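You operate a simulated robot arm through the tools that you are given. There is no shell and no other tool.

Carry out the task below with a simulated robot arm. There is one attempt and no reset: what you move stays moved.

TASK
Fill the yellow bucket with cold water to its 2 litre mark and put it back on the wash stand.
Fine: stand it on the grate, swing the spout over it and aside again; tap off.

It is judged by the outcome, as a careful person would: the job done as asked, and still so three seconds after it is handed in. It fails if anything else is knocked over, pushed out of place, dropped, spilled or broken.

THE ROBOT
A 7-joint arm with a two-finger parallel gripper, fixed in place. Base frame: the origin is on the floor under the middle of its stand, x ahead of it, y to its left, z up. Lengths are in mm, angles in degrees, forces in N, time in s.
With the tool pointing down near the work surface it reaches from about 440 to 920 mm from the base axis. Its first joint turns from -143.0 to 143.0 degrees. Payload 3 kg.
The tool frame sits at the grasp point between the pads (the TCP): z along the fingers, y along the line on which they close. The tips reach 30 mm beyond it. Largest opening 94 mm; finger width 28, thickness 10; the body of the gripper, 50 by 96 mm, starts 55 mm behind the TCP.
Orientation is that of the tool frame in the base frame, as a unit quaternion [w, x, y, z]. With the fingers straight down and closing along the base's y, the tool's x points along the base's -x, its y along +y and its z along -z.

THE INTERFACE
- The arm moves only by the tool arm_command. Its arguments are lists of equal length, an entry for each row: "delta_pos": the shift along the base's x, y, z in units of 40 mm (1.0 is 40 mm), a list of three; "delta_rot": the turn, a rotation vector about the base's x, y, z in units of 8 degrees (1.0 is 8 degrees), a list of three; "grip": the gripper command, from -1 (shut) to 1 (fully open), values between in proportion. In form: {"delta_pos": [[x, y, z], ...], "delta_rot": [[rx, ry, rz], ...], "grip": [grip, ...]}. A call has 1 to 20 rows; each row shifts and turns the commanded pose from where the row before left it. A call with a number of a shift or a turn outside -1 to 1 is refused whole. Rows are played at 5 a second. More than 50 mm and 8.6 degrees between two rows, or a gripper value outside its range, and nothing of the call is played. Where a pose cannot be reached the arm comes as near as it can. A force on the tool above 90 N (or 10 N above the force at the start of the call, whichever is more), or a blocked arm, ends the call early, and 0.2 s more pass. The fingers move at their own pace (about 72 mm/s each) and stop on an object; they squeeze with about 25 N. The grip force told is the motor's: it shows also when the fingers shut on nothing. Time passes only in rows, and 0.2 s behind the last, so rows that do not move let the fingers close. The reply holds the time, the measured pose of the TCP, the force on the tool along the base axes, the opening and the grip force, in the units named above and with some noise, with the torque about the TCP (base axes, N m) and any sound that the robot's microphone picked up.
- Cameras (640 x 400 px; columns grow to the right, rows downward): "scene" is fixed at [47.1, 648, 1611.8]; the picture's right is [-0.47, -0.88, 0.00], its down [-0.63, 0.34, -0.70] and it looks along [0.62, -0.33, -0.72] (base axes); focal length 284 px, centre (320, 200). "wrist" rides on the gripper at [76, 14, -103] in the tool frame; the picture's right is [-0.18, 0.98, 0.00], its down [-0.75, -0.14, -0.64] and it looks along [-0.63, -0.12, 0.77] (tool axes); focal length 243 px, centre (320, 200). There is no depth. A picture from a camera that has moved, and an enlarged one, comes with that camera's place and axes in the base frame and with its lens.
- get_image(camera): a new picture of that camera. The clock stands still meanwhile.
- enlarge(camera, box): a new picture of the part [left, top, right, bottom] of that camera's present view, enlarged. The clock stands still meanwhile.
- hand_in(): hands the job in; it is judged then, once.

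Places have to be worked out from the pictures, the camera data and where the tool is seen. Open the gripper and draw the arm clear of the work before you hand the job in, unless the task says otherwise.

The tools are called after "Emit:" as a command line: name --argument value ..., lists and objects as JSON in quotes. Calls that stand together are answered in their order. arm_command: Moves the arm, as the interface text tells. Its arguments: {"type":"object","properties":{"delta_pos":{"type":"array"},"delta_rot":{"type":"array"},"grip":{"type":"array"}},"required":["delta_pos","delta_rot","grip"]} The other tools are called the same way: get_image (camera) takes a picture; enlarge (camera, box) takes an enlarged picture of a part of a camera's view; hand_in () hands the job in.

At the start:

```text
time_s: 0.0
tool_pos: [412.2, 181.5, 1329.5]
orientation: [-0.001, 0.0, 1.0, 0.0]
ft_force: [0.0, -0.7, 0.0]
wrist_torque: [0.03, 0.0, -0.01]
grip_width: 94.0
grip_force: 0.1
```

scene: 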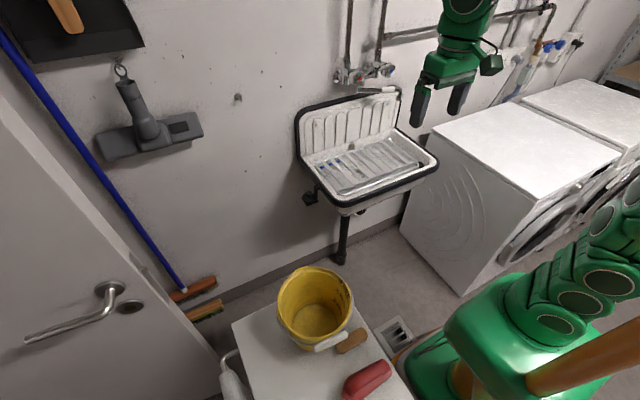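
wrist: 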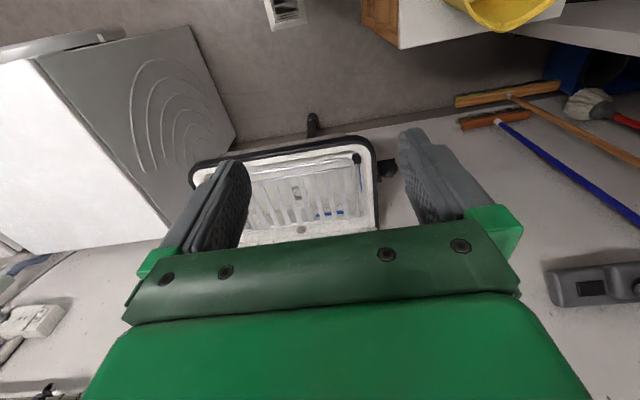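

I start by looking closely at the scene: bucket on the white stand in the foreground, sink with a tap on the wall ahead.

Emit:
enlarge --camera "scene" --box '[280, 50, 460, 220]'

Emit:
enlarge --camera "scene" --box '[210, 250, 430, 400]'

Emit:
enlarge --camera "scene" --box '[320, 50, 420, 112]'

Emit:
enlarge --camera "wrist" --box '[180, 120, 420, 270]'

```text
2.35 times, centred on (370, 135) of scene
camera zoom: at [47.1, 648.0, 1611.8], right [-0.47, -0.88, 0.0], down [-0.63, 0.34, -0.7], along [0.62, -0.33, -0.72], focal length 668 px, centre (202, 353)
```

zoom: 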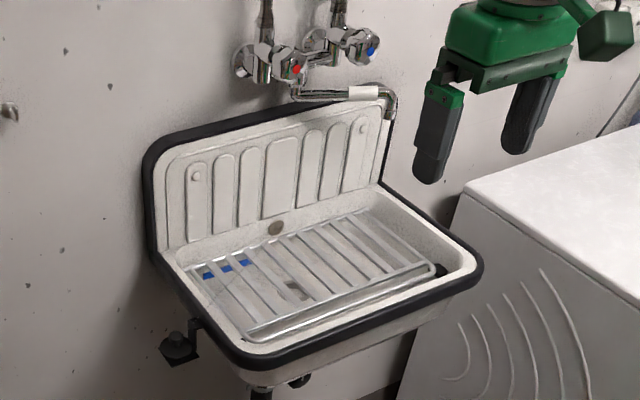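

```text
2.67 times, centred on (320, 325) of scene
camera zoom: at [47.1, 648.0, 1611.8], right [-0.47, -0.88, 0.0], down [-0.63, 0.34, -0.7], along [0.62, -0.33, -0.72], focal length 757 px, centre (320, -133)
```

zoom: 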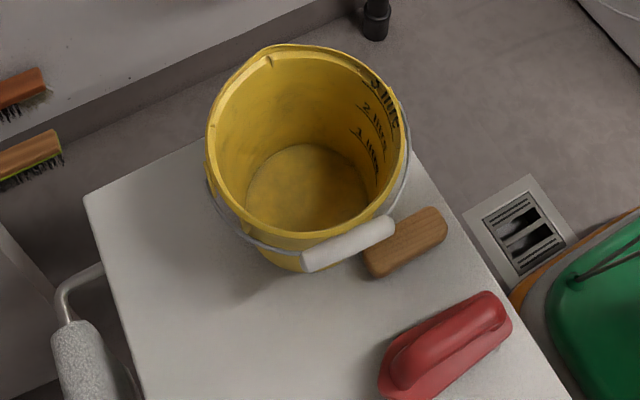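

```text
6.40 times, centred on (370, 81) of scene
camera zoom: at [47.1, 648.0, 1611.8], right [-0.47, -0.88, 0.0], down [-0.63, 0.34, -0.7], along [0.62, -0.33, -0.72], focal length 1818 px, centre (0, 962)
```

zoom: 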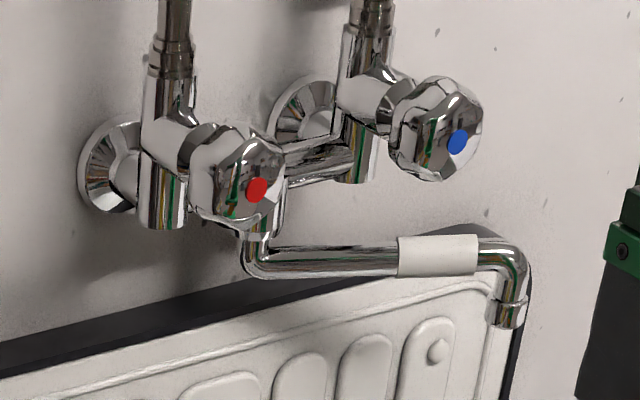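

```text
2.67 times, centred on (300, 195) of wrist
camera zoom: at [335.4, 196.6, 1431.7], right [0.18, 0.98, 0.0], down [0.75, -0.14, 0.64], along [0.63, -0.12, -0.77], focal length 647 px, centre (373, 213)
```

zoom: 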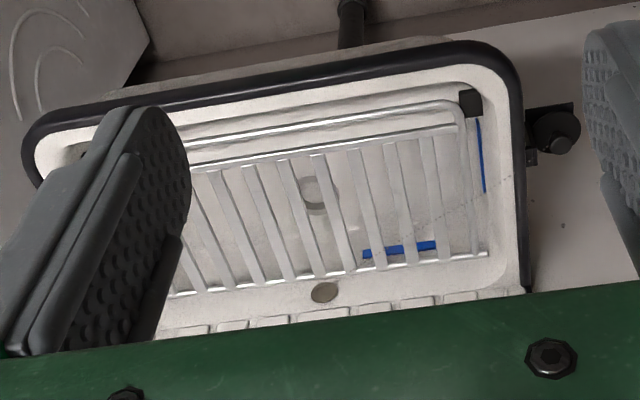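

The sink rim triangulates to z≈890 (x≈620–920, y≈-195–277). The cold (blue) handle sits right of the hot one and the spout is swung to the right along the wall. I move the wrist camera left to look down on the bucket stand.

Emit:
arm_command --delta_pos '[[-0.25, 0.84, 0], [-0.25, 0.84, 0], [-0.25, 0.84, 0], [-0.25, 0.84, 0], [-0.25, 0.84, 0], [-0.25, 0.84, 0], [-0.25, 0.84, 0], [-0.25, 0.84, 0], [0, 0, 0]]' --delta_rot '[[0, 0, 0], [0, 0, 0], [0, 0, 0], [0, 0, 0], [0, 0, 0], [0, 0, 0], [0, 0, 0], [0, 0, 0], [0, 0, 0]]' --grip '[1, 1, 1, 1, 1, 1, 1, 1, 1]'

Emit:
get_image --camera "wrist"

Emit:
get_image --camera "scene"

```text
time_s: 2.0
tool_pos: [330.6, 452.4, 1330.6]
orientation: [0.001, 0.0, 1.0, 0.0]
ft_force: [-0.2, -0.4, 0.0]
wrist_torque: [0.0, 0.0, -0.01]
grip_width: 93.9
grip_force: 0.1
```

```text
taken
camera wrist: at [254.7, 467.0, 1432.7], right [0.18, 0.98, 0.0], down [0.75, -0.14, 0.64], along [0.63, -0.12, -0.77], focal length 243 px, centre (320, 200)
```

wrist: 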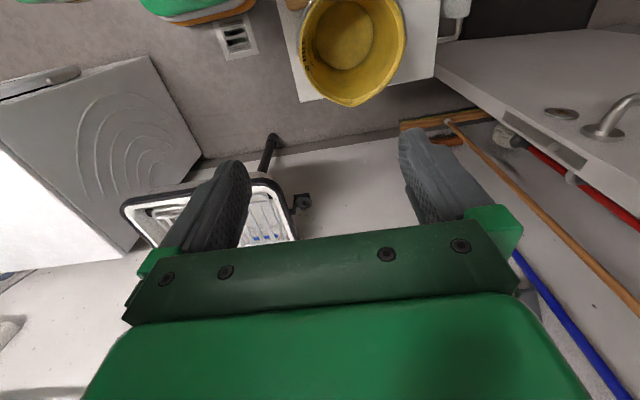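

```text
taken
```

scene: 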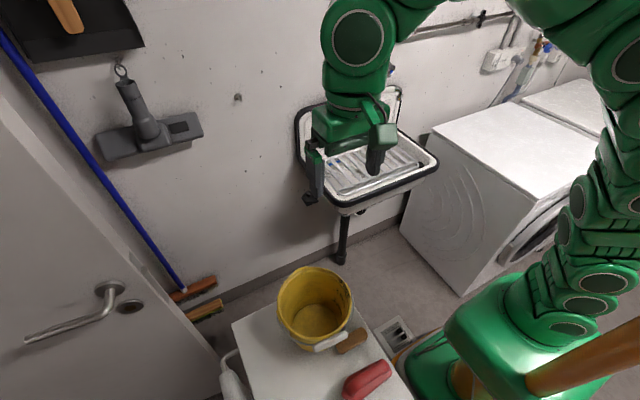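

The stand top triangulates to z≈742, with far edge x≈465 and y from 370 to 727. I tilt the tool so the wrist camera looks straight down on the bucket and its bail.

Emit:
arm_command --delta_pos '[[0, 0, 0], [0, 0, 0], [0, 0, 0], [0, 0, 0], [0, 0, 0]]' --delta_rot '[[0, 1, 0], [0, 1, 0], [0, 1, 0], [0, 1, 0], [0, 0, 0]]' --grip '[1, 1, 1, 1, 1]'

Emit:
get_image --camera "wrist"

```text
time_s: 3.2
tool_pos: [326.4, 447.2, 1229.3]
orientation: [-0.243, 0.0, 0.97, -0.001]
ft_force: [0.2, -0.1, 0.1]
wrist_torque: [-0.01, -0.03, 0.01]
grip_width: 93.7
grip_force: 0.0
out of reach, approached as far as the arm can: row 1, 2, 3, 4
```

```text
taken
camera wrist: at [307.1, 460.9, 1355.3], right [0.16, 0.98, -0.09], down [0.97, -0.14, 0.21], along [0.2, -0.12, -0.97], focal length 243 px, centre (320, 200)
```

wrist: 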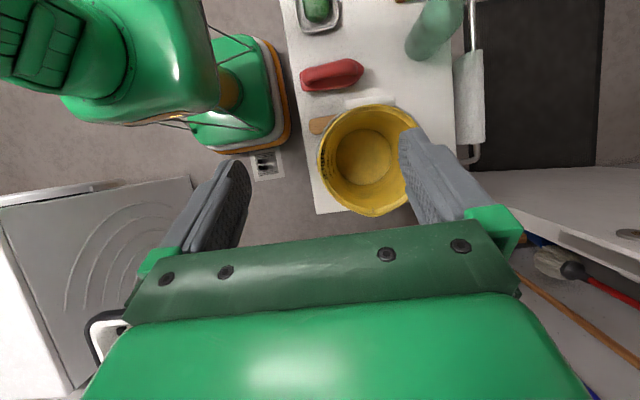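

Good view now. I enlarge the bucket area for precise geometry.

Emit:
enlarge --camera "wrist" --box '[270, 0, 490, 230]'

Emit:
enlarge --camera "wrist" --box '[300, 80, 440, 220]'

Emit:
enlarge --camera "scene" --box '[260, 250, 400, 370]'

```text
1.74 times, centred on (380, 115) of wrist
camera zoom: at [307.1, 460.9, 1355.3], right [0.16, 0.98, -0.09], down [0.97, -0.14, 0.21], along [0.2, -0.12, -0.97], focal length 422 px, centre (216, 348)
```

zoom: 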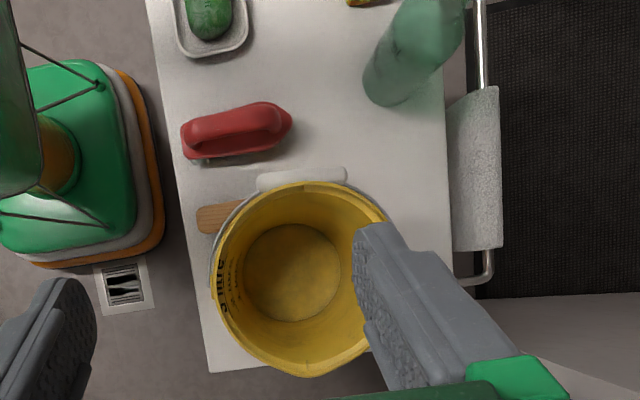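

```text
2.86 times, centred on (370, 150) of wrist
camera zoom: at [307.1, 460.9, 1355.3], right [0.16, 0.98, -0.09], down [0.97, -0.14, 0.21], along [0.2, -0.12, -0.97], focal length 693 px, centre (177, 343)
```

zoom: 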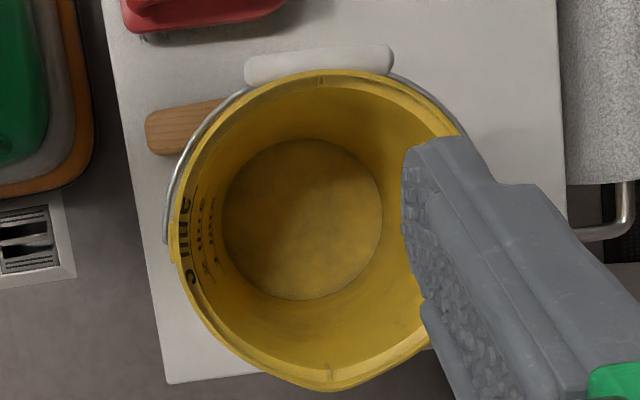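

```text
3.33 times, centred on (330, 310) of scene
camera zoom: at [47.1, 648.0, 1611.8], right [-0.47, -0.88, 0.0], down [-0.63, 0.34, -0.7], along [0.62, -0.33, -0.72], focal length 947 px, centre (287, -167)
```

zoom: 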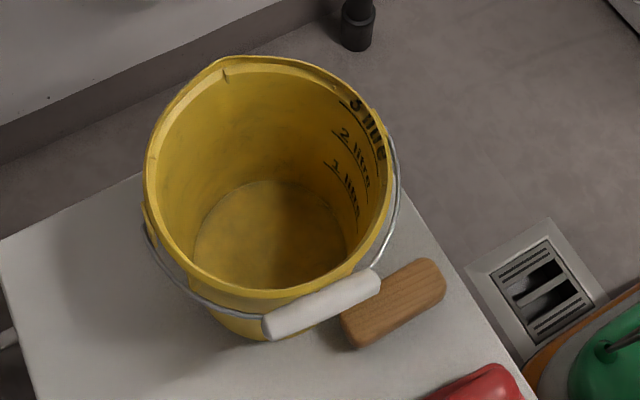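

From both views I judge: bucket centre ≈(337,510), rim z≈913, bail grip tube ≈(239,520,897), about 97 mm long and 25 mm thick, lying on the -x side. I now return the tool upright and test a half-turn of the wrist, which I'd like so the camera rides on top when the tool points forward.

Emit:
arm_command --delta_pos '[[0, 0, -0.5], [0, 0, -0.5], [0, 0, -0.5], [0, 0, -0.5], [0, 0, 0]]' --delta_rot '[[0, -0.9, 0], [0, -0.9, 0], [0, -0.9, 0], [0, -0.8, 0], [0, 0, 0]]' --grip '[1, 1, 1, 1, 1]'

```text
time_s: 4.4
tool_pos: [324.3, 442.8, 1151.1]
orientation: [-0.001, 0.0, 1.0, 0.0]
ft_force: [0.4, -0.3, -0.2]
wrist_torque: [-0.04, 0.01, -0.01]
grip_width: 94.1
grip_force: 0.1
```

The commanded pose follows the reached one. Now I test the half-turn about the vertical.

Emit:
arm_command --delta_pos '[[0, 0, 0], [0, 0, 0], [0, 0, 0], [0, 0, 0], [0, 0, 0], [0, 0, 0], [0, 0, 0], [0, 0, 0], [0, 0, 0], [0, 0, 0], [0, 0, 0]]' --delta_rot '[[0, 0, -1], [0, 0, -1], [0, 0, -1], [0, 0, -1], [0, 0, -1], [0, 0, -1], [0, 0, -1], [0, 0, -1], [0, 0, -1], [0, 0, -1], [0, 0, -1]]' --grip '[1, 1, 1, 1, 1, 1, 1, 1, 1, 1, 1]'

```text
time_s: 6.8
tool_pos: [325.0, 445.3, 1148.4]
orientation: [-0.001, 0.696, 0.718, 0.0]
ft_force: [0.4, 0.3, 0.6]
wrist_torque: [0.0, 0.01, 0.0]
grip_width: 93.9
grip_force: 0.0
```

The first 88° went fine; I continue to the full half-turn.

Emit:
arm_command --delta_pos '[[0, 0, 0], [0, 0, 0], [0, 0, 0], [0, 0, 0], [0, 0, 0], [0, 0, 0], [0, 0, 0], [0, 0, 0], [0, 0, 0], [0, 0, 0], [0, 0, 0], [0, 0, 0]]' --delta_rot '[[0, 0, -1], [0, 0, -1], [0, 0, -1], [0, 0, -1], [0, 0, -1], [0, 0, -1], [0, 0, -1], [0, 0, -1], [0, 0, -1], [0, 0, -1], [0, 0, -1], [0, 0, -0.5]]' --grip '[1, 1, 1, 1, 1, 1, 1, 1, 1, 1, 1, 1]'

Emit:
get_image --camera "wrist"

Emit:
get_image --camera "scene"

```text
time_s: 9.6
tool_pos: [386.5, 240.7, 1090.5]
orientation: [-0.026, 0.986, -0.003, -0.164]
ft_force: [-1.3, -0.4, 0.0]
wrist_torque: [0.01, 0.0, 0.02]
grip_width: 93.9
grip_force: 0.0
out of reach, approached as far as the arm can: row 8, 9, 10, 11, 12
stopped in row 12: the arm was blocked; the commanded pose is now the measured one
```

```text
taken
camera wrist: at [492.0, 221.4, 1162.1], right [-0.19, -0.98, 0.01], down [-0.5, 0.1, 0.86], along [-0.84, 0.15, -0.51], focal length 243 px, centre (320, 200)
```

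wrist: 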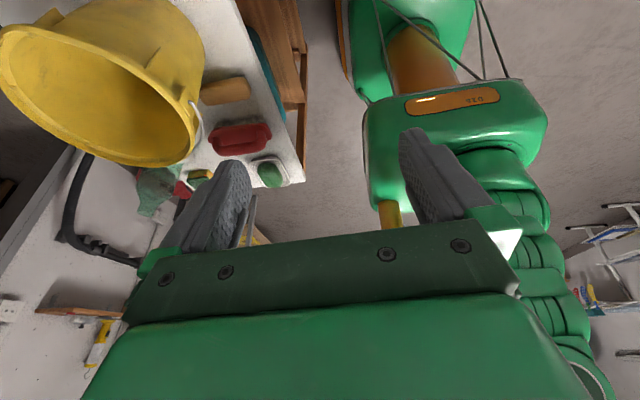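

```text
taken
```

scene: 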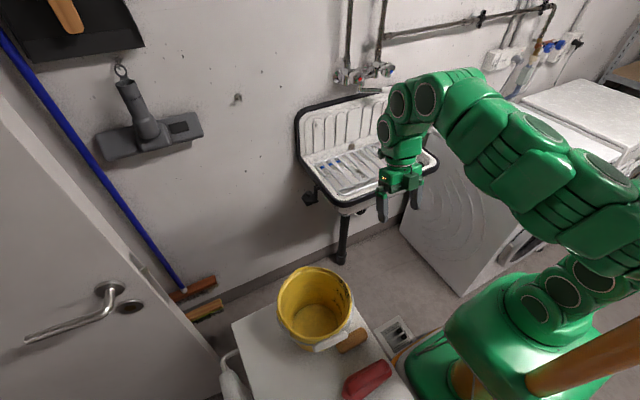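

The half-turn runs into a joint limit at that spot, and the arm drifted to (386,241,1090) without touching anything. From here I pitch the tool forward to point at the wall while moving out in free air, to see whether the camera-up orientation is usable.

Emit:
arm_command --delta_pos '[[0.5, -0.2, 0.4], [0.5, -0.2, 0.4], [0.5, -0.2, 0.4], [0.5, -0.2, 0.4], [0.5, -0.2, 0.4], [0.5, -0.2, 0.4]]' --delta_rot '[[0, -1, 0], [0, -1, 0], [0, -1, 0], [0, -1, 0], [0, -1, 0], [0, -1, 0]]' --grip '[1, 1, 1, 1, 1, 1]'

```text
time_s: 11.2
tool_pos: [527.9, 185.5, 1110.7]
orientation: [-0.017, 0.985, -0.002, 0.172]
ft_force: [0.2, -1.2, -0.4]
wrist_torque: [0.03, 0.0, 0.01]
grip_width: 93.8
grip_force: 0.0
stopped in row 6: the arm was blocked; the commanded pose is now the measured one
```

It stopped in row 6 as "blocked", though force is near zero. I continue the pitch alone to see whether it is a joint limit.

Emit:
arm_command --delta_pos '[[0.3, 0, 0], [0.3, 0, 0], [0.3, 0, 0], [0.3, 0, 0]]' --delta_rot '[[0, -1, 0], [0, -1, 0], [0, -1, 0], [0, -1, 0]]' --grip '[1, 1, 1, 1]'

Emit:
get_image --camera "wrist"

Emit:
get_image --camera "scene"

```text
time_s: 12.2
tool_pos: [573.9, 187.6, 1115.8]
orientation: [-0.017, 0.896, 0.002, 0.444]
ft_force: [-0.2, 0.3, 0.0]
wrist_torque: [0.04, -0.01, 0.0]
grip_width: 94.0
grip_force: 0.1
```

```text
taken
camera wrist: at [539.2, 168.1, 1238.3], right [-0.09, -0.98, -0.18], down [-0.97, 0.13, -0.21], along [0.22, 0.15, -0.96], focal length 243 px, centre (320, 200)
```

wrist: 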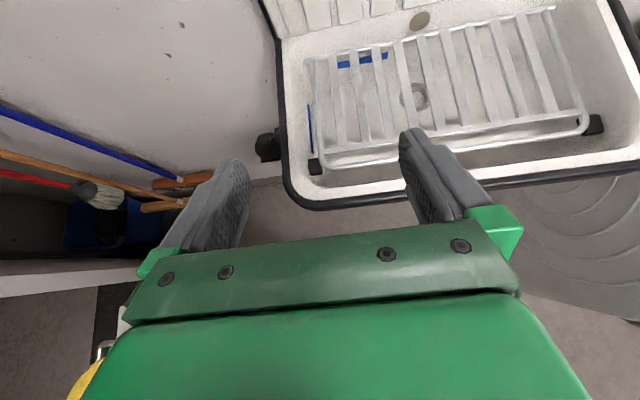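

```text
taken
```

scene: 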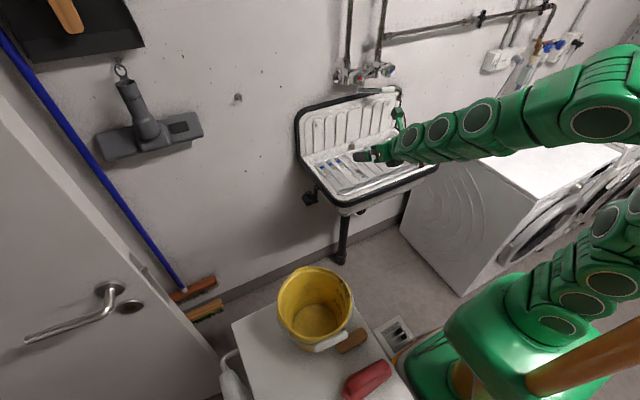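

This camera-up orientation works here and gives an upright view: the grate spans about x 682–889, y -170–229. I pitch further up to survey the tap and spout.

Emit:
arm_command --delta_pos '[[-0.2, -0.6, 0.2], [-0.2, -0.6, 0.2], [-0.2, -0.6, 0.2], [-0.2, -0.6, 0.2], [0, 0, 0]]' --delta_rot '[[0, -1, 0], [0, -1, 0], [0, -1, 0], [0, -1, 0], [0, 0, 0]]' --grip '[1, 1, 1, 1, 1]'

Emit:
get_image --camera "wrist"

```text
time_s: 13.4
tool_pos: [578.2, 112.1, 1228.8]
orientation: [-0.01, 0.799, 0.0, 0.602]
ft_force: [-0.1, 0.4, 0.1]
wrist_torque: [0.0, 0.01, 0.01]
grip_width: 94.3
grip_force: 0.1
out of reach, approached as far as the arm can: row 1, 2, 3, 4
```

```text
taken
camera wrist: at [501.7, 96.0, 1330.0], right [-0.04, -0.98, -0.19], down [-0.82, 0.14, -0.55], along [0.56, 0.14, -0.81], focal length 243 px, centre (320, 200)
```

wrist: 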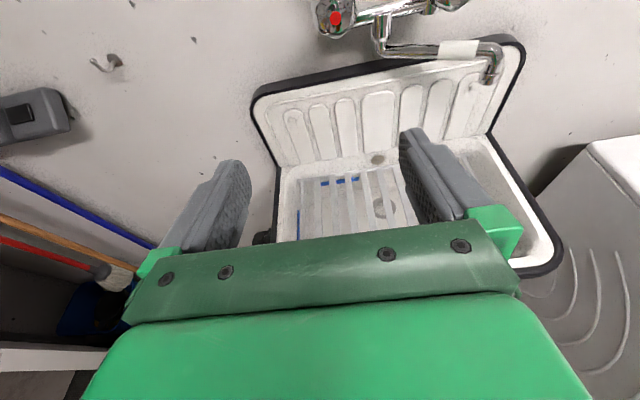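

The tool is now 16° below horizontal, close to a limit at this short distance. The tap is in view, so I enlarge it to triangulate the spout and handles.

Emit:
enlarge --camera "wrist" --box '[300, 0, 540, 150]'

Emit:
enlarge --camera "wrist" --box '[310, 0, 510, 125]'

Emit:
enlarge --camera "scene" --box '[300, 50, 460, 150]'

```text
2.67 times, centred on (420, 75) of wrist
camera zoom: at [501.7, 96.0, 1330.0], right [-0.04, -0.98, -0.19], down [-0.82, 0.14, -0.55], along [0.56, 0.14, -0.81], focal length 647 px, centre (53, 533)
```

zoom: 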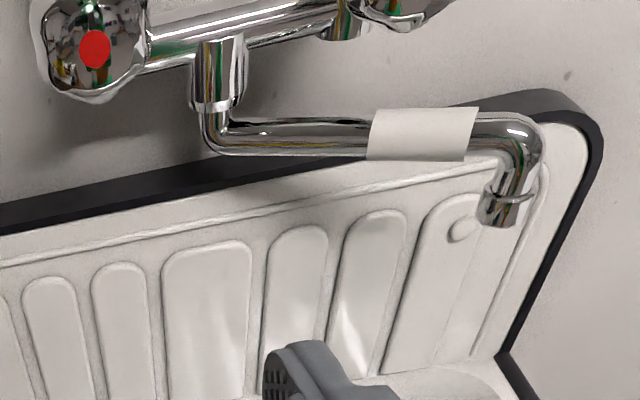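

```text
3.20 times, centred on (410, 62) of wrist
camera zoom: at [501.7, 96.0, 1330.0], right [-0.04, -0.98, -0.19], down [-0.82, 0.14, -0.55], along [0.56, 0.14, -0.81], focal length 776 px, centre (32, 640)
```

zoom: 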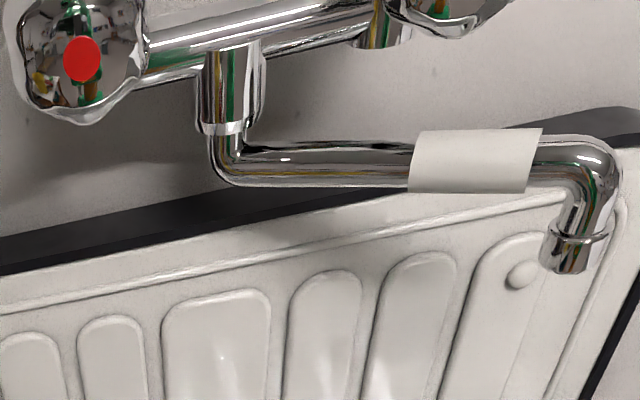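

```text
4.00 times, centred on (380, 100) of scene
camera zoom: at [47.1, 648.0, 1611.8], right [-0.47, -0.88, 0.0], down [-0.63, 0.34, -0.7], along [0.62, -0.33, -0.72], focal length 1136 px, centre (80, 600)
```

zoom: 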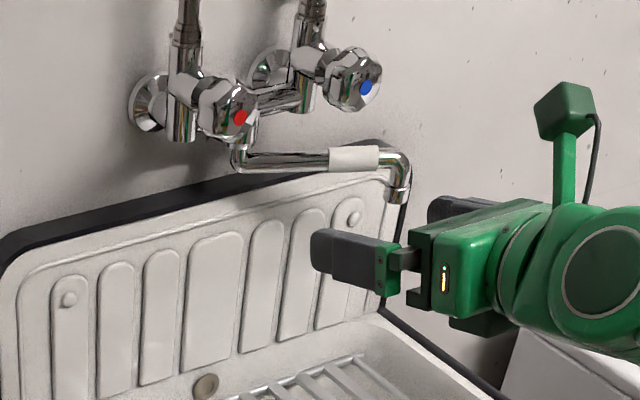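

I triangulate: outlet ≈(822,-111,1097), spout pivot ≈(900,22), spout pipe z≈1131 with sleeve ≈(847,-69), cold knob face ≈(819,-43,1220), about 47 mm wide. I straighten the tool to point down again before trying the other roll for lifting the bail.

Emit:
arm_command --delta_pos '[[-0.3, 0, -0.2], [-0.3, 0, -0.2], [-0.3, 0, -0.2], [-0.3, 0, -0.2], [-0.3, 0, -0.2], [-0.3, 0, -0.2], [-0.3, 0, -0.2], [-0.3, 0, -0.2], [-0.3, 0, -0.2]]' --delta_rot '[[0, 1, 0], [0, 1, 0], [0, 1, 0], [0, 1, 0], [0, 1, 0], [0, 1, 0], [0, 1, 0], [0, 1, 0], [0, 1, 0]]' --grip '[1, 1, 1, 1, 1, 1, 1, 1, 1]'

```text
time_s: 14.4
tool_pos: [510.9, 191.1, 1227.6]
orientation: [-0.21, 0.916, -0.013, 0.343]
ft_force: [0.0, 0.6, 0.9]
wrist_torque: [-0.02, -0.02, -0.02]
grip_width: 94.1
grip_force: 0.0
stopped in row 4: the arm was blocked; the commanded pose is now the measured one
```

The arm got tangled near a joint limit. I look before moving on.

Emit:
get_image --camera "scene"

Emit:
get_image --camera "wrist"

```text
taken
```

scene: 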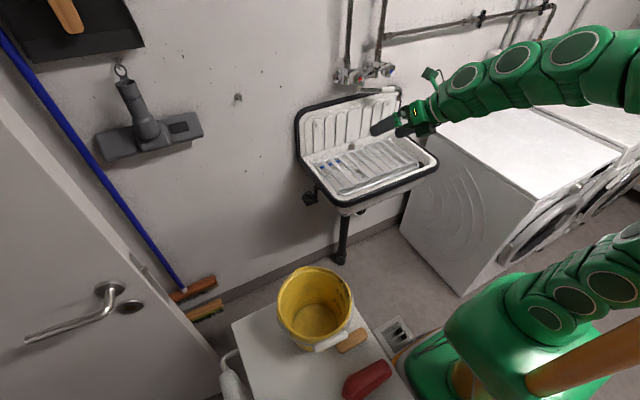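

```text
taken
camera wrist: at [506.1, 127.8, 1338.5], right [-0.02, -0.87, -0.5], down [-1.0, 0.01, 0.02], along [-0.01, 0.5, -0.87], focal length 243 px, centre (320, 200)
```

wrist: 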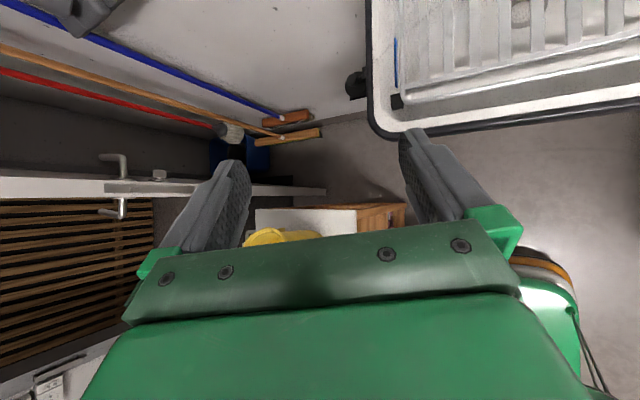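

The elbow has swung wide over the machines because joint 7 is at its end. I unwind by yawing back about the vertical in small steps.

Emit:
arm_command --delta_pos '[[0, 0, 0], [0, 0, 0], [0, 0, 0], [0, 0, 0], [0, 0, 0]]' --delta_rot '[[0, 0, 0.7], [0, 0, 0.7], [0, 0, 0.7], [0, 0, 0.7], [0, 0, 0.7]]' --grip '[1, 1, 1, 1, 1]'

```text
time_s: 15.6
tool_pos: [511.7, 187.8, 1228.9]
orientation: [-0.28, 0.892, 0.21, 0.287]
ft_force: [0.5, 0.4, -0.1]
wrist_torque: [0.02, 0.01, -0.01]
grip_width: 93.9
grip_force: 0.1
```

Unwinding works. Now I tilt the tool back to straight down (about 47° about the axis (-0.84,0.54,0)) while drawing back a little.

Emit:
arm_command --delta_pos '[[-0.2, 0, -0.2], [-0.2, 0, -0.2], [-0.2, 0, -0.2], [-0.2, 0, -0.2], [-0.2, 0, -0.2], [-0.2, 0, -0.2], [0, 0, 0]]' --delta_rot '[[-0.83, 0.527, 0], [-0.83, 0.527, 0], [-0.83, 0.527, 0], [-0.83, 0.527, 0], [-0.83, 0.527, 0], [-0.83, 0.527, 0], [0, 0, 0]]' --grip '[1, 1, 1, 1, 1, 1, 1]'

```text
time_s: 17.2
tool_pos: [465.0, 186.8, 1180.9]
orientation: [0.001, 0.974, 0.228, 0.0]
ft_force: [-0.5, 0.3, 2.0]
wrist_torque: [-0.02, -0.01, 0.02]
grip_width: 94.0
grip_force: 0.0
```

Straight down again. I unwind the remaining yaw back to the initial orientation.

Emit:
arm_command --delta_pos '[[0, 0, 0], [0, 0, 0], [0, 0, 0], [0, 0, 0], [0, 0, 0], [0, 0, 0], [0, 0, 0], [0, 0, 0], [0, 0, 0], [0, 0, 0], [0, 0, 0], [0, 0, 0], [0, 0, 0], [0, 0, 0], [0, 0, 0], [0, 0, 0], [0, 0, 0], [0, 0, 0], [0, 0, 0], [0, 0, 0]]' --delta_rot '[[0, 0, 0.96], [0, 0, 0.96], [0, 0, 0.96], [0, 0, 0.96], [0, 0, 0.96], [0, 0, 0.96], [0, 0, 0.96], [0, 0, 0.96], [0, 0, 0.96], [0, 0, 0.96], [0, 0, 0.96], [0, 0, 0.96], [0, 0, 0.96], [0, 0, 0.96], [0, 0, 0.96], [0, 0, 0.96], [0, 0, 0.96], [0, 0, 0.96], [0, 0, 0.96], [0, 0, 0.96]]' --grip '[1, 1, 1, 1, 1, 1, 1, 1, 1, 1, 1, 1, 1, 1, 1, 1, 1, 1, 1, 1]'

Emit:
get_image --camera "scene"

```text
time_s: 21.4
tool_pos: [464.8, 187.6, 1177.9]
orientation: [0.0, -0.001, 1.0, 0.001]
ft_force: [0.1, -0.9, -1.5]
wrist_torque: [-0.01, -0.04, 0.03]
grip_width: 93.7
grip_force: 0.1
```

```text
taken
```

scene: 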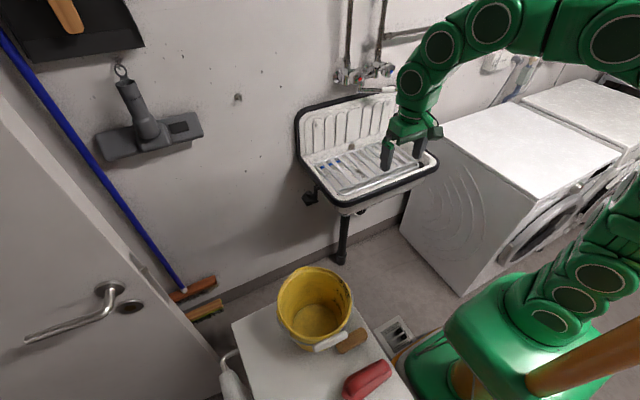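

Back to the initial orientation. I now move above the bucket side of the room and yaw +90° so that the fingers close along x with the camera on the -y side.

Emit:
arm_command --delta_pos '[[-0.385, 0.61, 0], [-0.385, 0.61, 0], [-0.385, 0.61, 0], [-0.385, 0.61, 0], [-0.385, 0.61, 0], [-0.385, 0.61, 0], [-0.385, 0.61, 0], [-0.385, 0.61, 0], [-0.385, 0.61, 0], [-0.385, 0.61, 0], [-0.385, 0.61, 0], [-0.385, 0.61, 0], [0, 0, 0]]' --delta_rot '[[0, 0, 0.94], [0, 0, 0.94], [0, 0, 0.94], [0, 0, 0.94], [0, 0, 0.94], [0, 0, 0.94], [0, 0, 0.94], [0, 0, 0.94], [0, 0, 0.94], [0, 0, 0.94], [0, 0, 0.94], [0, 0, 0.94], [0, 0, 0]]' --grip '[1, 1, 1, 1, 1, 1, 1, 1, 1, 1, 1, 1, 1]'

Emit:
get_image --camera "wrist"

Emit:
get_image --camera "scene"

```text
time_s: 24.2
tool_pos: [280.3, 483.1, 1179.0]
orientation: [0.002, 0.709, -0.705, 0.0]
ft_force: [0.0, 0.5, -0.6]
wrist_torque: [0.01, -0.01, 0.01]
grip_width: 94.0
grip_force: 0.1
```

```text
taken
camera wrist: at [267.1, 406.1, 1281.8], right [-0.98, 0.18, 0.0], down [0.14, 0.76, 0.64], along [0.11, 0.63, -0.77], focal length 243 px, centre (320, 200)
```

wrist: 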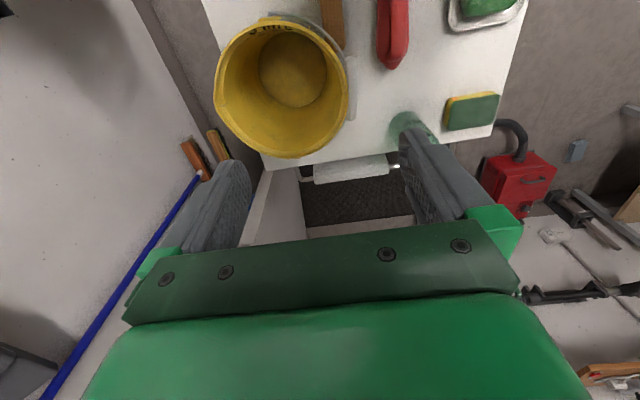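

```text
taken
```

scene: 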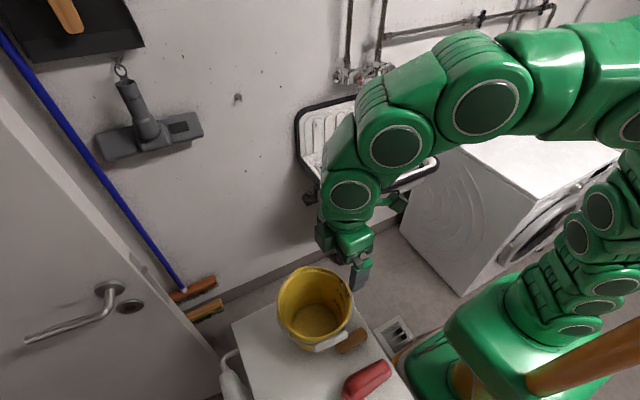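

The wrist now looks at the bucket from the -y side. I enlarge to see the bail grip against the rim.

Emit:
enlarge --camera "wrist" --box '[200, 0, 440, 170]'

Emit:
enlarge --camera "wrist" --box '[290, 10, 390, 160]'

```text
2.35 times, centred on (320, 85) of wrist
camera zoom: at [267.1, 406.1, 1281.8], right [-0.98, 0.18, 0.0], down [0.14, 0.76, 0.64], along [0.11, 0.63, -0.77], focal length 571 px, centre (320, 471)
```

zoom: 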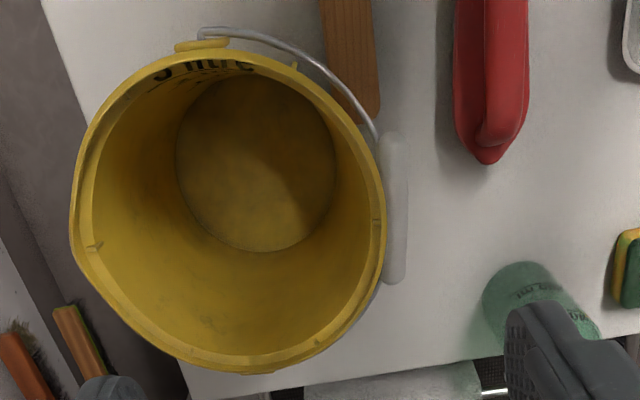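

```text
2.67 times, centred on (340, 85) of wrist
camera zoom: at [267.1, 406.1, 1281.8], right [-0.98, 0.18, 0.0], down [0.14, 0.76, 0.64], along [0.11, 0.63, -0.77], focal length 647 px, centre (267, 507)
```

zoom: 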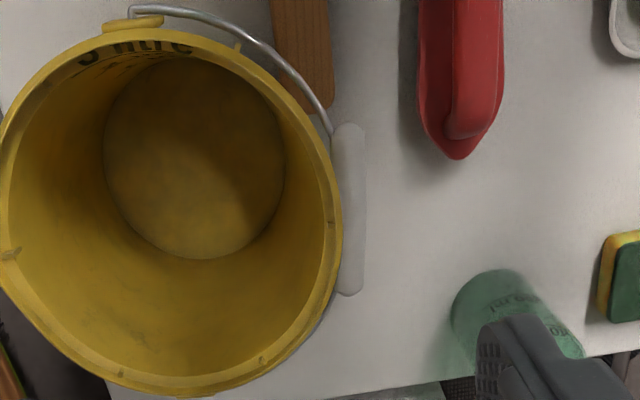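

The bail grip's axis is about (242,517,893), its inner side tucked under the rim edge (x≈246 at z≈913). I want to hook it with the lower finger of a forward-pointing tool, so I test pitching the tool forward here at safe height.

Emit:
arm_command --delta_pos '[[-0.5, 0, 0], [-0.5, 0, 0], [-0.5, 0, 0], [-0.5, 0, 0], [0, 0, 0]]' --delta_rot '[[0, -1, 0], [0, -1, 0], [0, -1, 0], [0, -1, 0], [0, 0, 0]]' --grip '[1, 1, 1, 1, 1]'

```text
time_s: 25.2
tool_pos: [214.7, 493.7, 1133.1]
orientation: [0.054, -0.678, 0.732, -0.035]
ft_force: [0.3, 0.7, 0.0]
wrist_torque: [0.02, -0.01, 0.0]
grip_width: 94.3
grip_force: 0.1
stopped in row 4: the arm was blocked; the commanded pose is now the measured one
```

Blocked almost at once, so something limits it here. I look at the arm's shape.

Emit:
get_image --camera "scene"

Emit:
get_image --camera "wrist"

```text
taken
```

scene: 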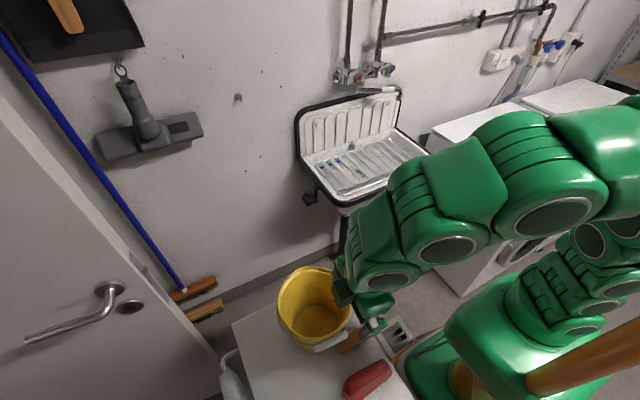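

```text
taken
camera wrist: at [182.5, 417.0, 1230.7], right [-0.96, 0.26, -0.12], down [0.12, 0.73, 0.68], along [0.26, 0.63, -0.73], focal length 243 px, centre (320, 200)
```

wrist: 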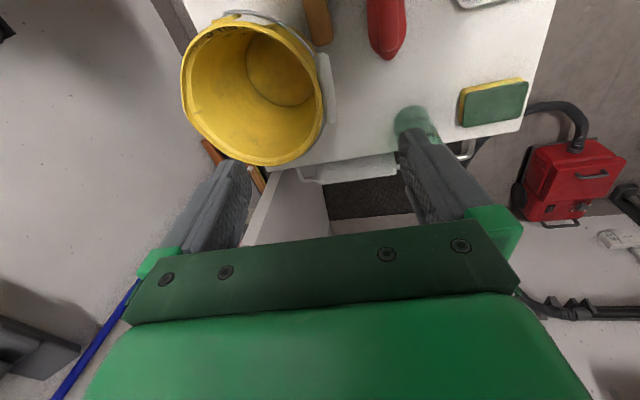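

The elbow has folded out to the right into an awkward shape. I go back to the starting pose to recover the upright elbow before approaching differently.

Emit:
arm_command --delta_pos '[[0.41, -0.65, 0.41], [0.41, -0.65, 0.41], [0.41, -0.65, 0.41], [0.41, -0.65, 0.41], [0.41, -0.65, 0.41], [0.41, -0.65, 0.41], [0.41, -0.65, 0.41], [0.41, -0.65, 0.41], [0.41, -0.65, 0.41], [0.41, -0.65, 0.41], [0.41, -0.65, 0.41], [0.41, -0.65, 0.41], [0, 0, 0]]' --delta_rot '[[0, 0.07, -0.9], [0, 0.07, -0.9], [0, 0.07, -0.9], [0, 0.07, -0.9], [0, 0.07, -0.9], [0, 0.07, -0.9], [0, 0.07, -0.9], [0, 0.07, -0.9], [0, 0.07, -0.9], [0, 0.07, -0.9], [0, 0.07, -0.9], [0, 0.07, -0.9], [0, 0, 0]]' --grip '[1, 1, 1, 1, 1, 1, 1, 1, 1, 1, 1, 1, 1]'

Emit:
get_image --camera "scene"

```text
time_s: 28.0
tool_pos: [410.6, 180.7, 1336.4]
orientation: [-0.022, 0.004, 0.999, -0.027]
ft_force: [0.1, -0.5, -0.2]
wrist_torque: [-0.04, 0.02, -0.01]
grip_width: 94.1
grip_force: 0.1
```

```text
taken
```

scene: 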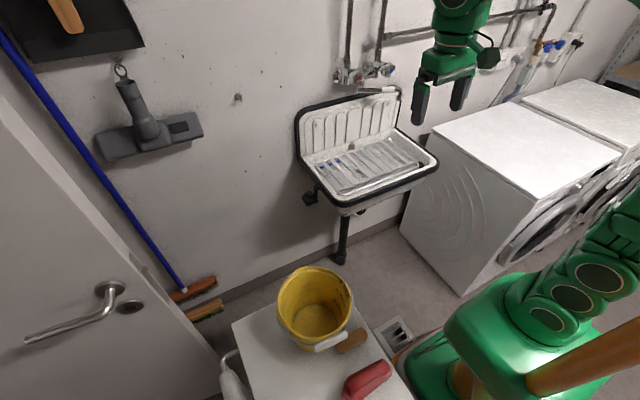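

Home posture recovered. I try again to approach the bucket with yaw +90°, keeping the height larger first so the elbow stays up.

Emit:
arm_command --delta_pos '[[-0.27, 0.58, 0], [-0.27, 0.58, 0], [-0.27, 0.58, 0], [-0.27, 0.58, 0], [-0.27, 0.58, 0], [-0.27, 0.58, 0], [-0.27, 0.58, 0], [-0.27, 0.58, 0], [-0.27, 0.58, -0.5], [-0.27, 0.58, -0.5], [-0.27, 0.58, -0.5], [-0.27, 0.58, -0.5], [0, 0, -0.5], [0, 0, -0.5]]' --delta_rot '[[0, 0, 0.94], [0, 0, 0.94], [0, 0, 0.94], [0, 0, 0.94], [0, 0, 0.94], [0, 0, 0.94], [0, 0, 0.94], [0, 0, 0.94], [0, 0, 0.94], [0, 0, 0.94], [0, 0, 0.94], [0, 0, 0.94], [0, 0, 0], [0, 0, 0]]' --grip '[1, 1, 1, 1, 1, 1, 1, 1, 1, 1, 1, 1, 1, 1]'

Emit:
get_image --camera "scene"

```text
time_s: 31.0
tool_pos: [294.5, 461.3, 1196.7]
orientation: [-0.016, -0.698, 0.715, -0.03]
ft_force: [0.6, -0.4, 0.2]
wrist_torque: [0.0, 0.01, 0.01]
grip_width: 93.7
grip_force: 0.0
```

```text
taken
```

scene: 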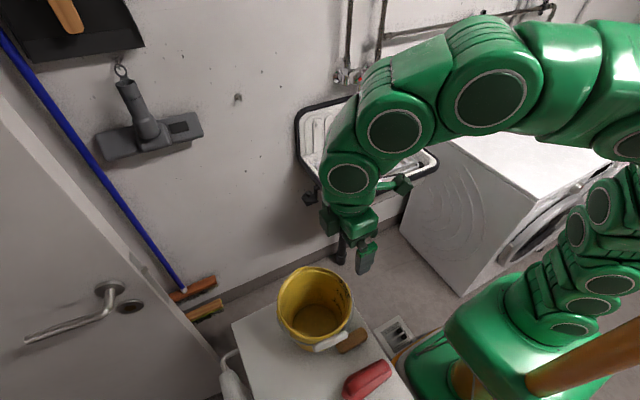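

The posture looks usable. I now try the more natural variant: tool horizontal pointing roughly (+0.5,+0.87,0), nearly along the bail grip, with fingers closing vertically. First I yaw back to -30°.

Emit:
arm_command --delta_pos '[[-0.1, 0, 0], [-0.1, 0, 0], [-0.1, 0, 0], [-0.1, 0, 0], [-0.1, 0, 0], [-0.1, 0, 0], [-0.1, 0, 0], [-0.1, 0, 0], [-0.1, 0, 0], [-0.1, 0, 0], [-0.1, 0, 0], [-0.1, 0, 0], [-0.1, 0, 0], [-0.1, 0, 0], [-0.1, 0, 0]]' --delta_rot '[[0, 0, -1], [0, 0, -1], [0, 0, -1], [0, 0, -1], [0, 0, -1], [0, 0, -1], [0, 0, -1], [0, 0, -1], [0, 0, -1], [0, 0, -1], [0, 0, -1], [0, 0, -1], [0, 0, -1], [0, 0, -1], [0, 0, -1]]' --grip '[1, 1, 1, 1, 1, 1, 1, 1, 1, 1, 1, 1, 1, 1, 1]'

```text
time_s: 34.2
tool_pos: [239.4, 463.6, 1222.9]
orientation: [-0.096, 0.274, 0.957, 0.002]
ft_force: [0.2, 0.7, -0.1]
wrist_torque: [-0.03, 0.01, -0.03]
grip_width: 94.1
grip_force: 0.1
```

Slight tilt error, otherwise fine. I pitch about (0.87,-0.5,0) in steps while lowering a bit.

Emit:
arm_command --delta_pos '[[0, -0.2, -0.4], [0, -0.2, -0.4], [0, -0.2, -0.4], [0, -0.2, -0.4], [0, -0.2, -0.4]]' --delta_rot '[[0.86, -0.5, 0], [0.86, -0.5, 0], [0.86, -0.5, 0], [0.86, -0.5, 0], [0.86, -0.5, 0]]' --grip '[1, 1, 1, 1, 1]'

Emit:
get_image --camera "scene"

```text
time_s: 35.2
tool_pos: [215.2, 442.6, 955.1]
orientation: [-0.095, 0.298, 0.949, 0.048]
ft_force: [0.6, 0.1, 1.0]
wrist_torque: [0.01, -0.05, -0.01]
grip_width: 93.9
grip_force: 0.1
stopped in row 5: the arm was blocked; the commanded pose is now the measured one
```

```text
taken
```

scene: 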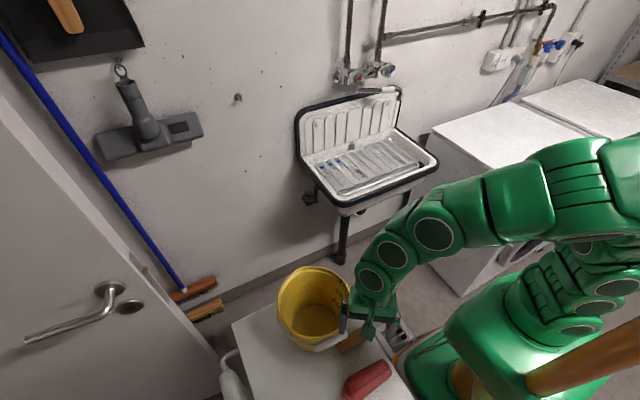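

The arm sagged to z≈955 when it hit a limit, luckily without contact. I lift straight up and away first.

Emit:
arm_command --delta_pos '[[0, 0, 0.8], [0, 0, 0.8], [0.3, 0, 0.8], [0.3, 0, 0.8], [0.4, 0, 0.8], [0.4, 0, 0.8], [0.4, 0, 0.8], [0, 0, 0]]' --delta_rot '[[0, 0, 0], [0, 0, 0], [0, 0, 0], [0, 0, 0], [0, 0, 0], [0, 0, 0], [0, 0, 0], [0, 0, 0]]' --grip '[1, 1, 1, 1, 1, 1, 1, 1]'

Emit:
get_image --camera "scene"

```text
time_s: 37.0
tool_pos: [282.8, 441.2, 1180.9]
orientation: [-0.089, 0.293, 0.951, 0.05]
ft_force: [0.2, -0.3, -0.9]
wrist_torque: [-0.02, 0.04, -0.03]
grip_width: 94.2
grip_force: 0.1
```

```text
taken
```

scene: 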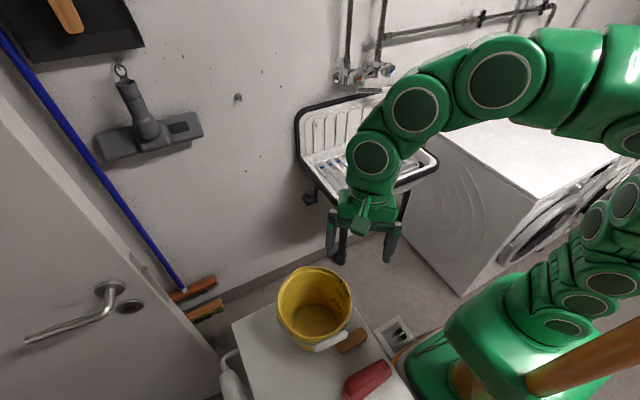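

I test small pure tilts here to learn which direction the wrist allows: first toward +x (rotation about -y) in half steps.

Emit:
arm_command --delta_pos '[[0, 0, 0], [0, 0, 0], [0, 0, 0], [0, 0, 0], [0, 0, 0], [0, 0, 0]]' --delta_rot '[[0, -0.6, 0], [0, -0.6, 0], [0, -0.6, 0], [0, -0.6, 0], [0, -0.6, 0], [0, 0, 0]]' --grip '[1, 1, 1, 1, 1, 1]'

```text
time_s: 38.3
tool_pos: [292.8, 466.6, 1163.3]
orientation: [-0.055, 0.308, 0.941, 0.128]
ft_force: [0.5, -0.2, -0.5]
wrist_torque: [-0.02, -0.02, -0.04]
grip_width: 94.2
grip_force: 0.0
stopped in row 6: the arm was blocked; the commanded pose is now the measured one
```

Tilting sideways toward +x is blocked at this radius. I move farther out over the stand (larger radius) and set the tool vertical again before retrying.

Emit:
arm_command --delta_pos '[[0.05, 0.5, 0], [0.05, 0.5, 0], [0.05, 0.5, 0], [0.05, 0.5, 0], [0.05, 0.5, 0], [0, 0, 0]]' --delta_rot '[[-0.4, 0, 0], [-0.4, 0, 0], [-0.4, 0, 0], [-0.4, 0, 0], [-0.4, 0, 0], [0, 0, 0]]' --grip '[1, 1, 1, 1, 1, 1]'

Emit:
get_image --camera "scene"

```text
time_s: 39.7
tool_pos: [299.6, 566.9, 1165.8]
orientation: [-0.007, 0.31, 0.951, -0.005]
ft_force: [-0.7, 0.2, -0.4]
wrist_torque: [-0.03, 0.0, -0.01]
grip_width: 94.0
grip_force: 0.0
```

```text
taken
```

scene: 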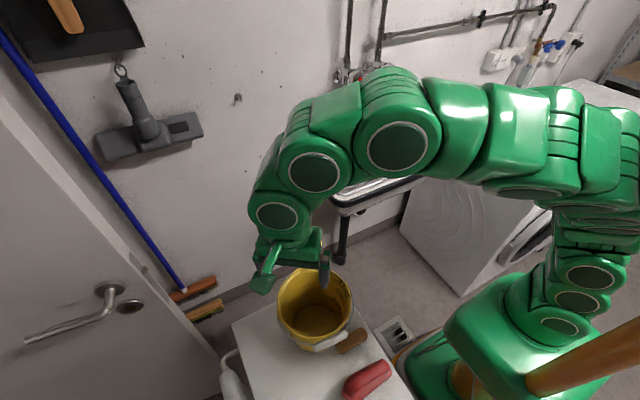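

Now the arm is better extended. I retry a tilt toward +x in small steps.

Emit:
arm_command --delta_pos '[[0, 0, 0], [0, 0, 0], [0, 0, 0], [0, 0, 0], [0, 0, 0], [0, 0, 0]]' --delta_rot '[[0, -0.6, 0], [0, -0.6, 0], [0, -0.6, 0], [0, -0.6, 0], [0, -0.6, 0], [0, 0, 0]]' --grip '[1, 1, 1, 1, 1, 1]'

Emit:
get_image --camera "scene"

```text
time_s: 41.1
tool_pos: [301.6, 566.8, 1165.4]
orientation: [0.191, 0.303, 0.932, 0.059]
ft_force: [0.4, -1.0, -0.1]
wrist_torque: [0.0, -0.03, 0.0]
grip_width: 94.0
grip_force: 0.0
```

```text
taken
```

scene: 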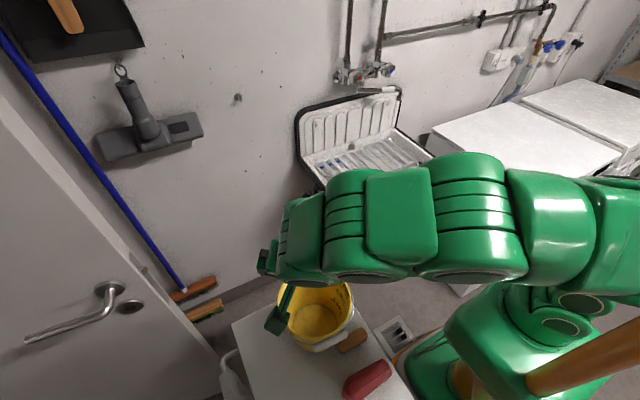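

The tilt works at this larger radius. I continue another 24°.

Emit:
arm_command --delta_pos '[[0, 0, 0], [0, 0, 0], [0, 0, 0], [0, 0, 0], [0, 0, 0], [0, 0, 0]]' --delta_rot '[[0, -0.6, 0], [0, -0.6, 0], [0, -0.6, 0], [0, -0.6, 0], [0, -0.6, 0], [0, 0, 0]]' --grip '[1, 1, 1, 1, 1, 1]'

Emit:
get_image --camera "wrist"

```text
time_s: 42.7
tool_pos: [341.2, 574.8, 1138.7]
orientation: [0.255, 0.346, 0.897, 0.107]
ft_force: [0.2, 0.4, 0.4]
wrist_torque: [0.01, -0.01, 0.01]
grip_width: 93.9
grip_force: 0.1
stopped in row 6: the arm was blocked; the commanded pose is now the measured one
```

```text
taken
camera wrist: at [247.5, 634.2, 1201.6], right [0.67, 0.6, 0.43], down [0.06, -0.62, 0.78], along [0.74, -0.5, -0.45], focal length 243 px, centre (320, 200)
```

wrist: 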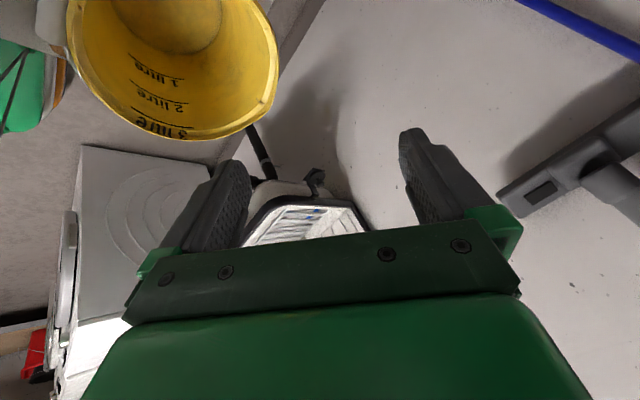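

The sideways tilt stops at about 32° here. That is enough for another plan: scoop the bail up with the outer finger, tool tilted ~25–30°, other finger over the bucket, then close. I set the tool upright and yaw to -90° so the fingers close along x.

Emit:
arm_command --delta_pos '[[-0.2, -0.1, 0], [-0.2, -0.1, 0], [-0.2, -0.1, 0], [-0.2, -0.1, 0], [-0.2, -0.1, 0], [0, 0, 0], [0, 0, 0], [0, 0, 0], [0, 0, 0], [0, 0, 0], [0, 0, 0], [0, 0, 0], [0, 0, 0]]' --delta_rot '[[0, 0.8, 0], [0, 0.8, 0], [0, 0.8, 0], [0, 0.8, 0], [0, 0.8, 0], [0, 0, -0.96], [0, 0, -0.96], [0, 0, -0.96], [0, 0, -0.96], [0, 0, -0.96], [0, 0, -0.96], [0, 0, -0.96], [0, 0, 0]]' --grip '[1, 1, 1, 1, 1, 1, 1, 1, 1, 1, 1, 1, 1]'

Emit:
get_image --camera "wrist"

Emit:
get_image --camera "scene"

```text
time_s: 45.5
tool_pos: [298.7, 553.8, 1140.7]
orientation: [0.002, 0.743, 0.669, 0.009]
ft_force: [0.3, -0.6, 1.0]
wrist_torque: [0.01, 0.0, -0.02]
grip_width: 93.9
grip_force: 0.0
```

```text
taken
camera wrist: at [319.7, 628.1, 1243.2], right [0.96, -0.29, 0.01], down [-0.23, -0.74, 0.63], along [-0.17, -0.61, -0.77], focal length 243 px, centre (320, 200)
```

wrist: 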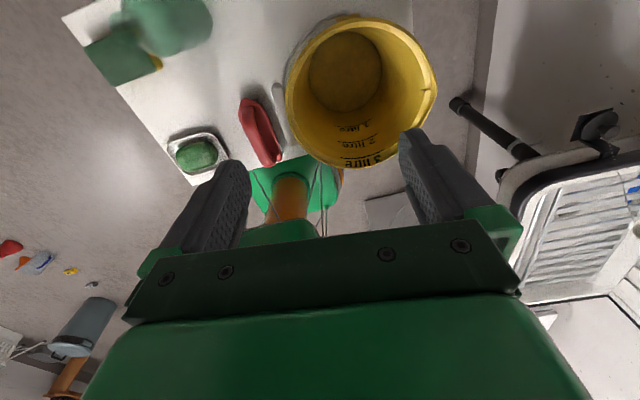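

```text
taken
```

scene: 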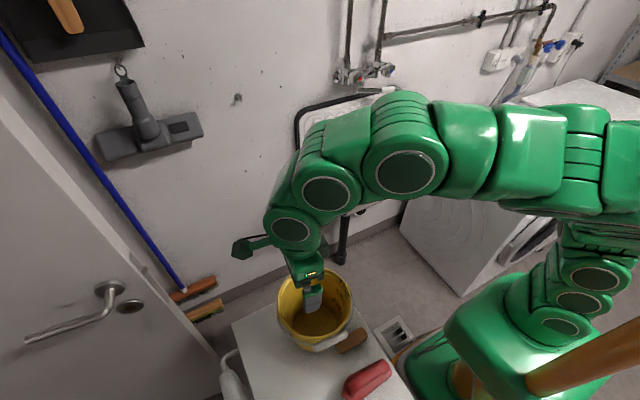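

Tool upright with closing direction (0.994,-0.105), which matches the perpendicular to the bail grip. I enlarge to verify the grip's direction from here.

Emit:
enlarge --camera "wrist" --box '[220, 0, 460, 180]'

```text
2.22 times, centred on (340, 90) of wrist
camera zoom: at [319.7, 628.1, 1243.2], right [0.96, -0.29, 0.01], down [-0.23, -0.74, 0.63], along [-0.17, -0.61, -0.77], focal length 539 px, centre (276, 444)
```

zoom: 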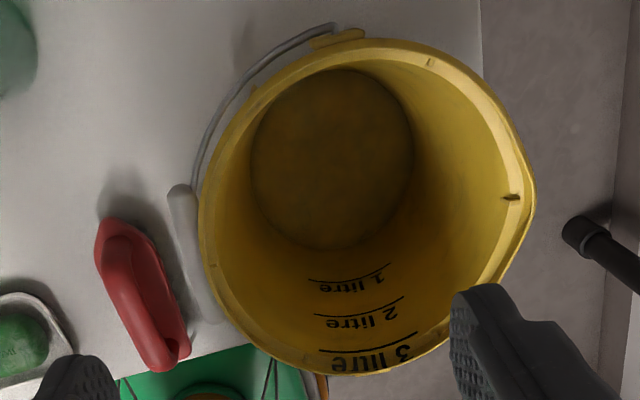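

The bail grip is about 19 mm thick, axis through ≈(238,520,897) with azimuth ≈80°. I now trim the yaw by -3.5° and tilt the tool 25° about the grip's axis, in free air.

Emit:
arm_command --delta_pos '[[0, 0, 0], [0, 0, 0], [0, 0, 0], [0, 0, 0], [0, 0, 0], [0, 0, 0], [0, 0, 0]]' --delta_rot '[[0, 0, -0.44], [-0.09, -0.52, 0], [-0.09, -0.52, 0], [-0.09, -0.52, 0], [-0.09, -0.52, 0], [-0.09, -0.52, 0], [-0.09, -0.52, 0]]' --grip '[1, 1, 1, 1, 1, 1, 1]'

```text
time_s: 47.1
tool_pos: [312.7, 550.3, 1136.0]
orientation: [0.161, 0.752, 0.624, 0.138]
ft_force: [0.6, -0.1, -0.4]
wrist_torque: [0.02, 0.03, 0.03]
grip_width: 93.9
grip_force: 0.1
```

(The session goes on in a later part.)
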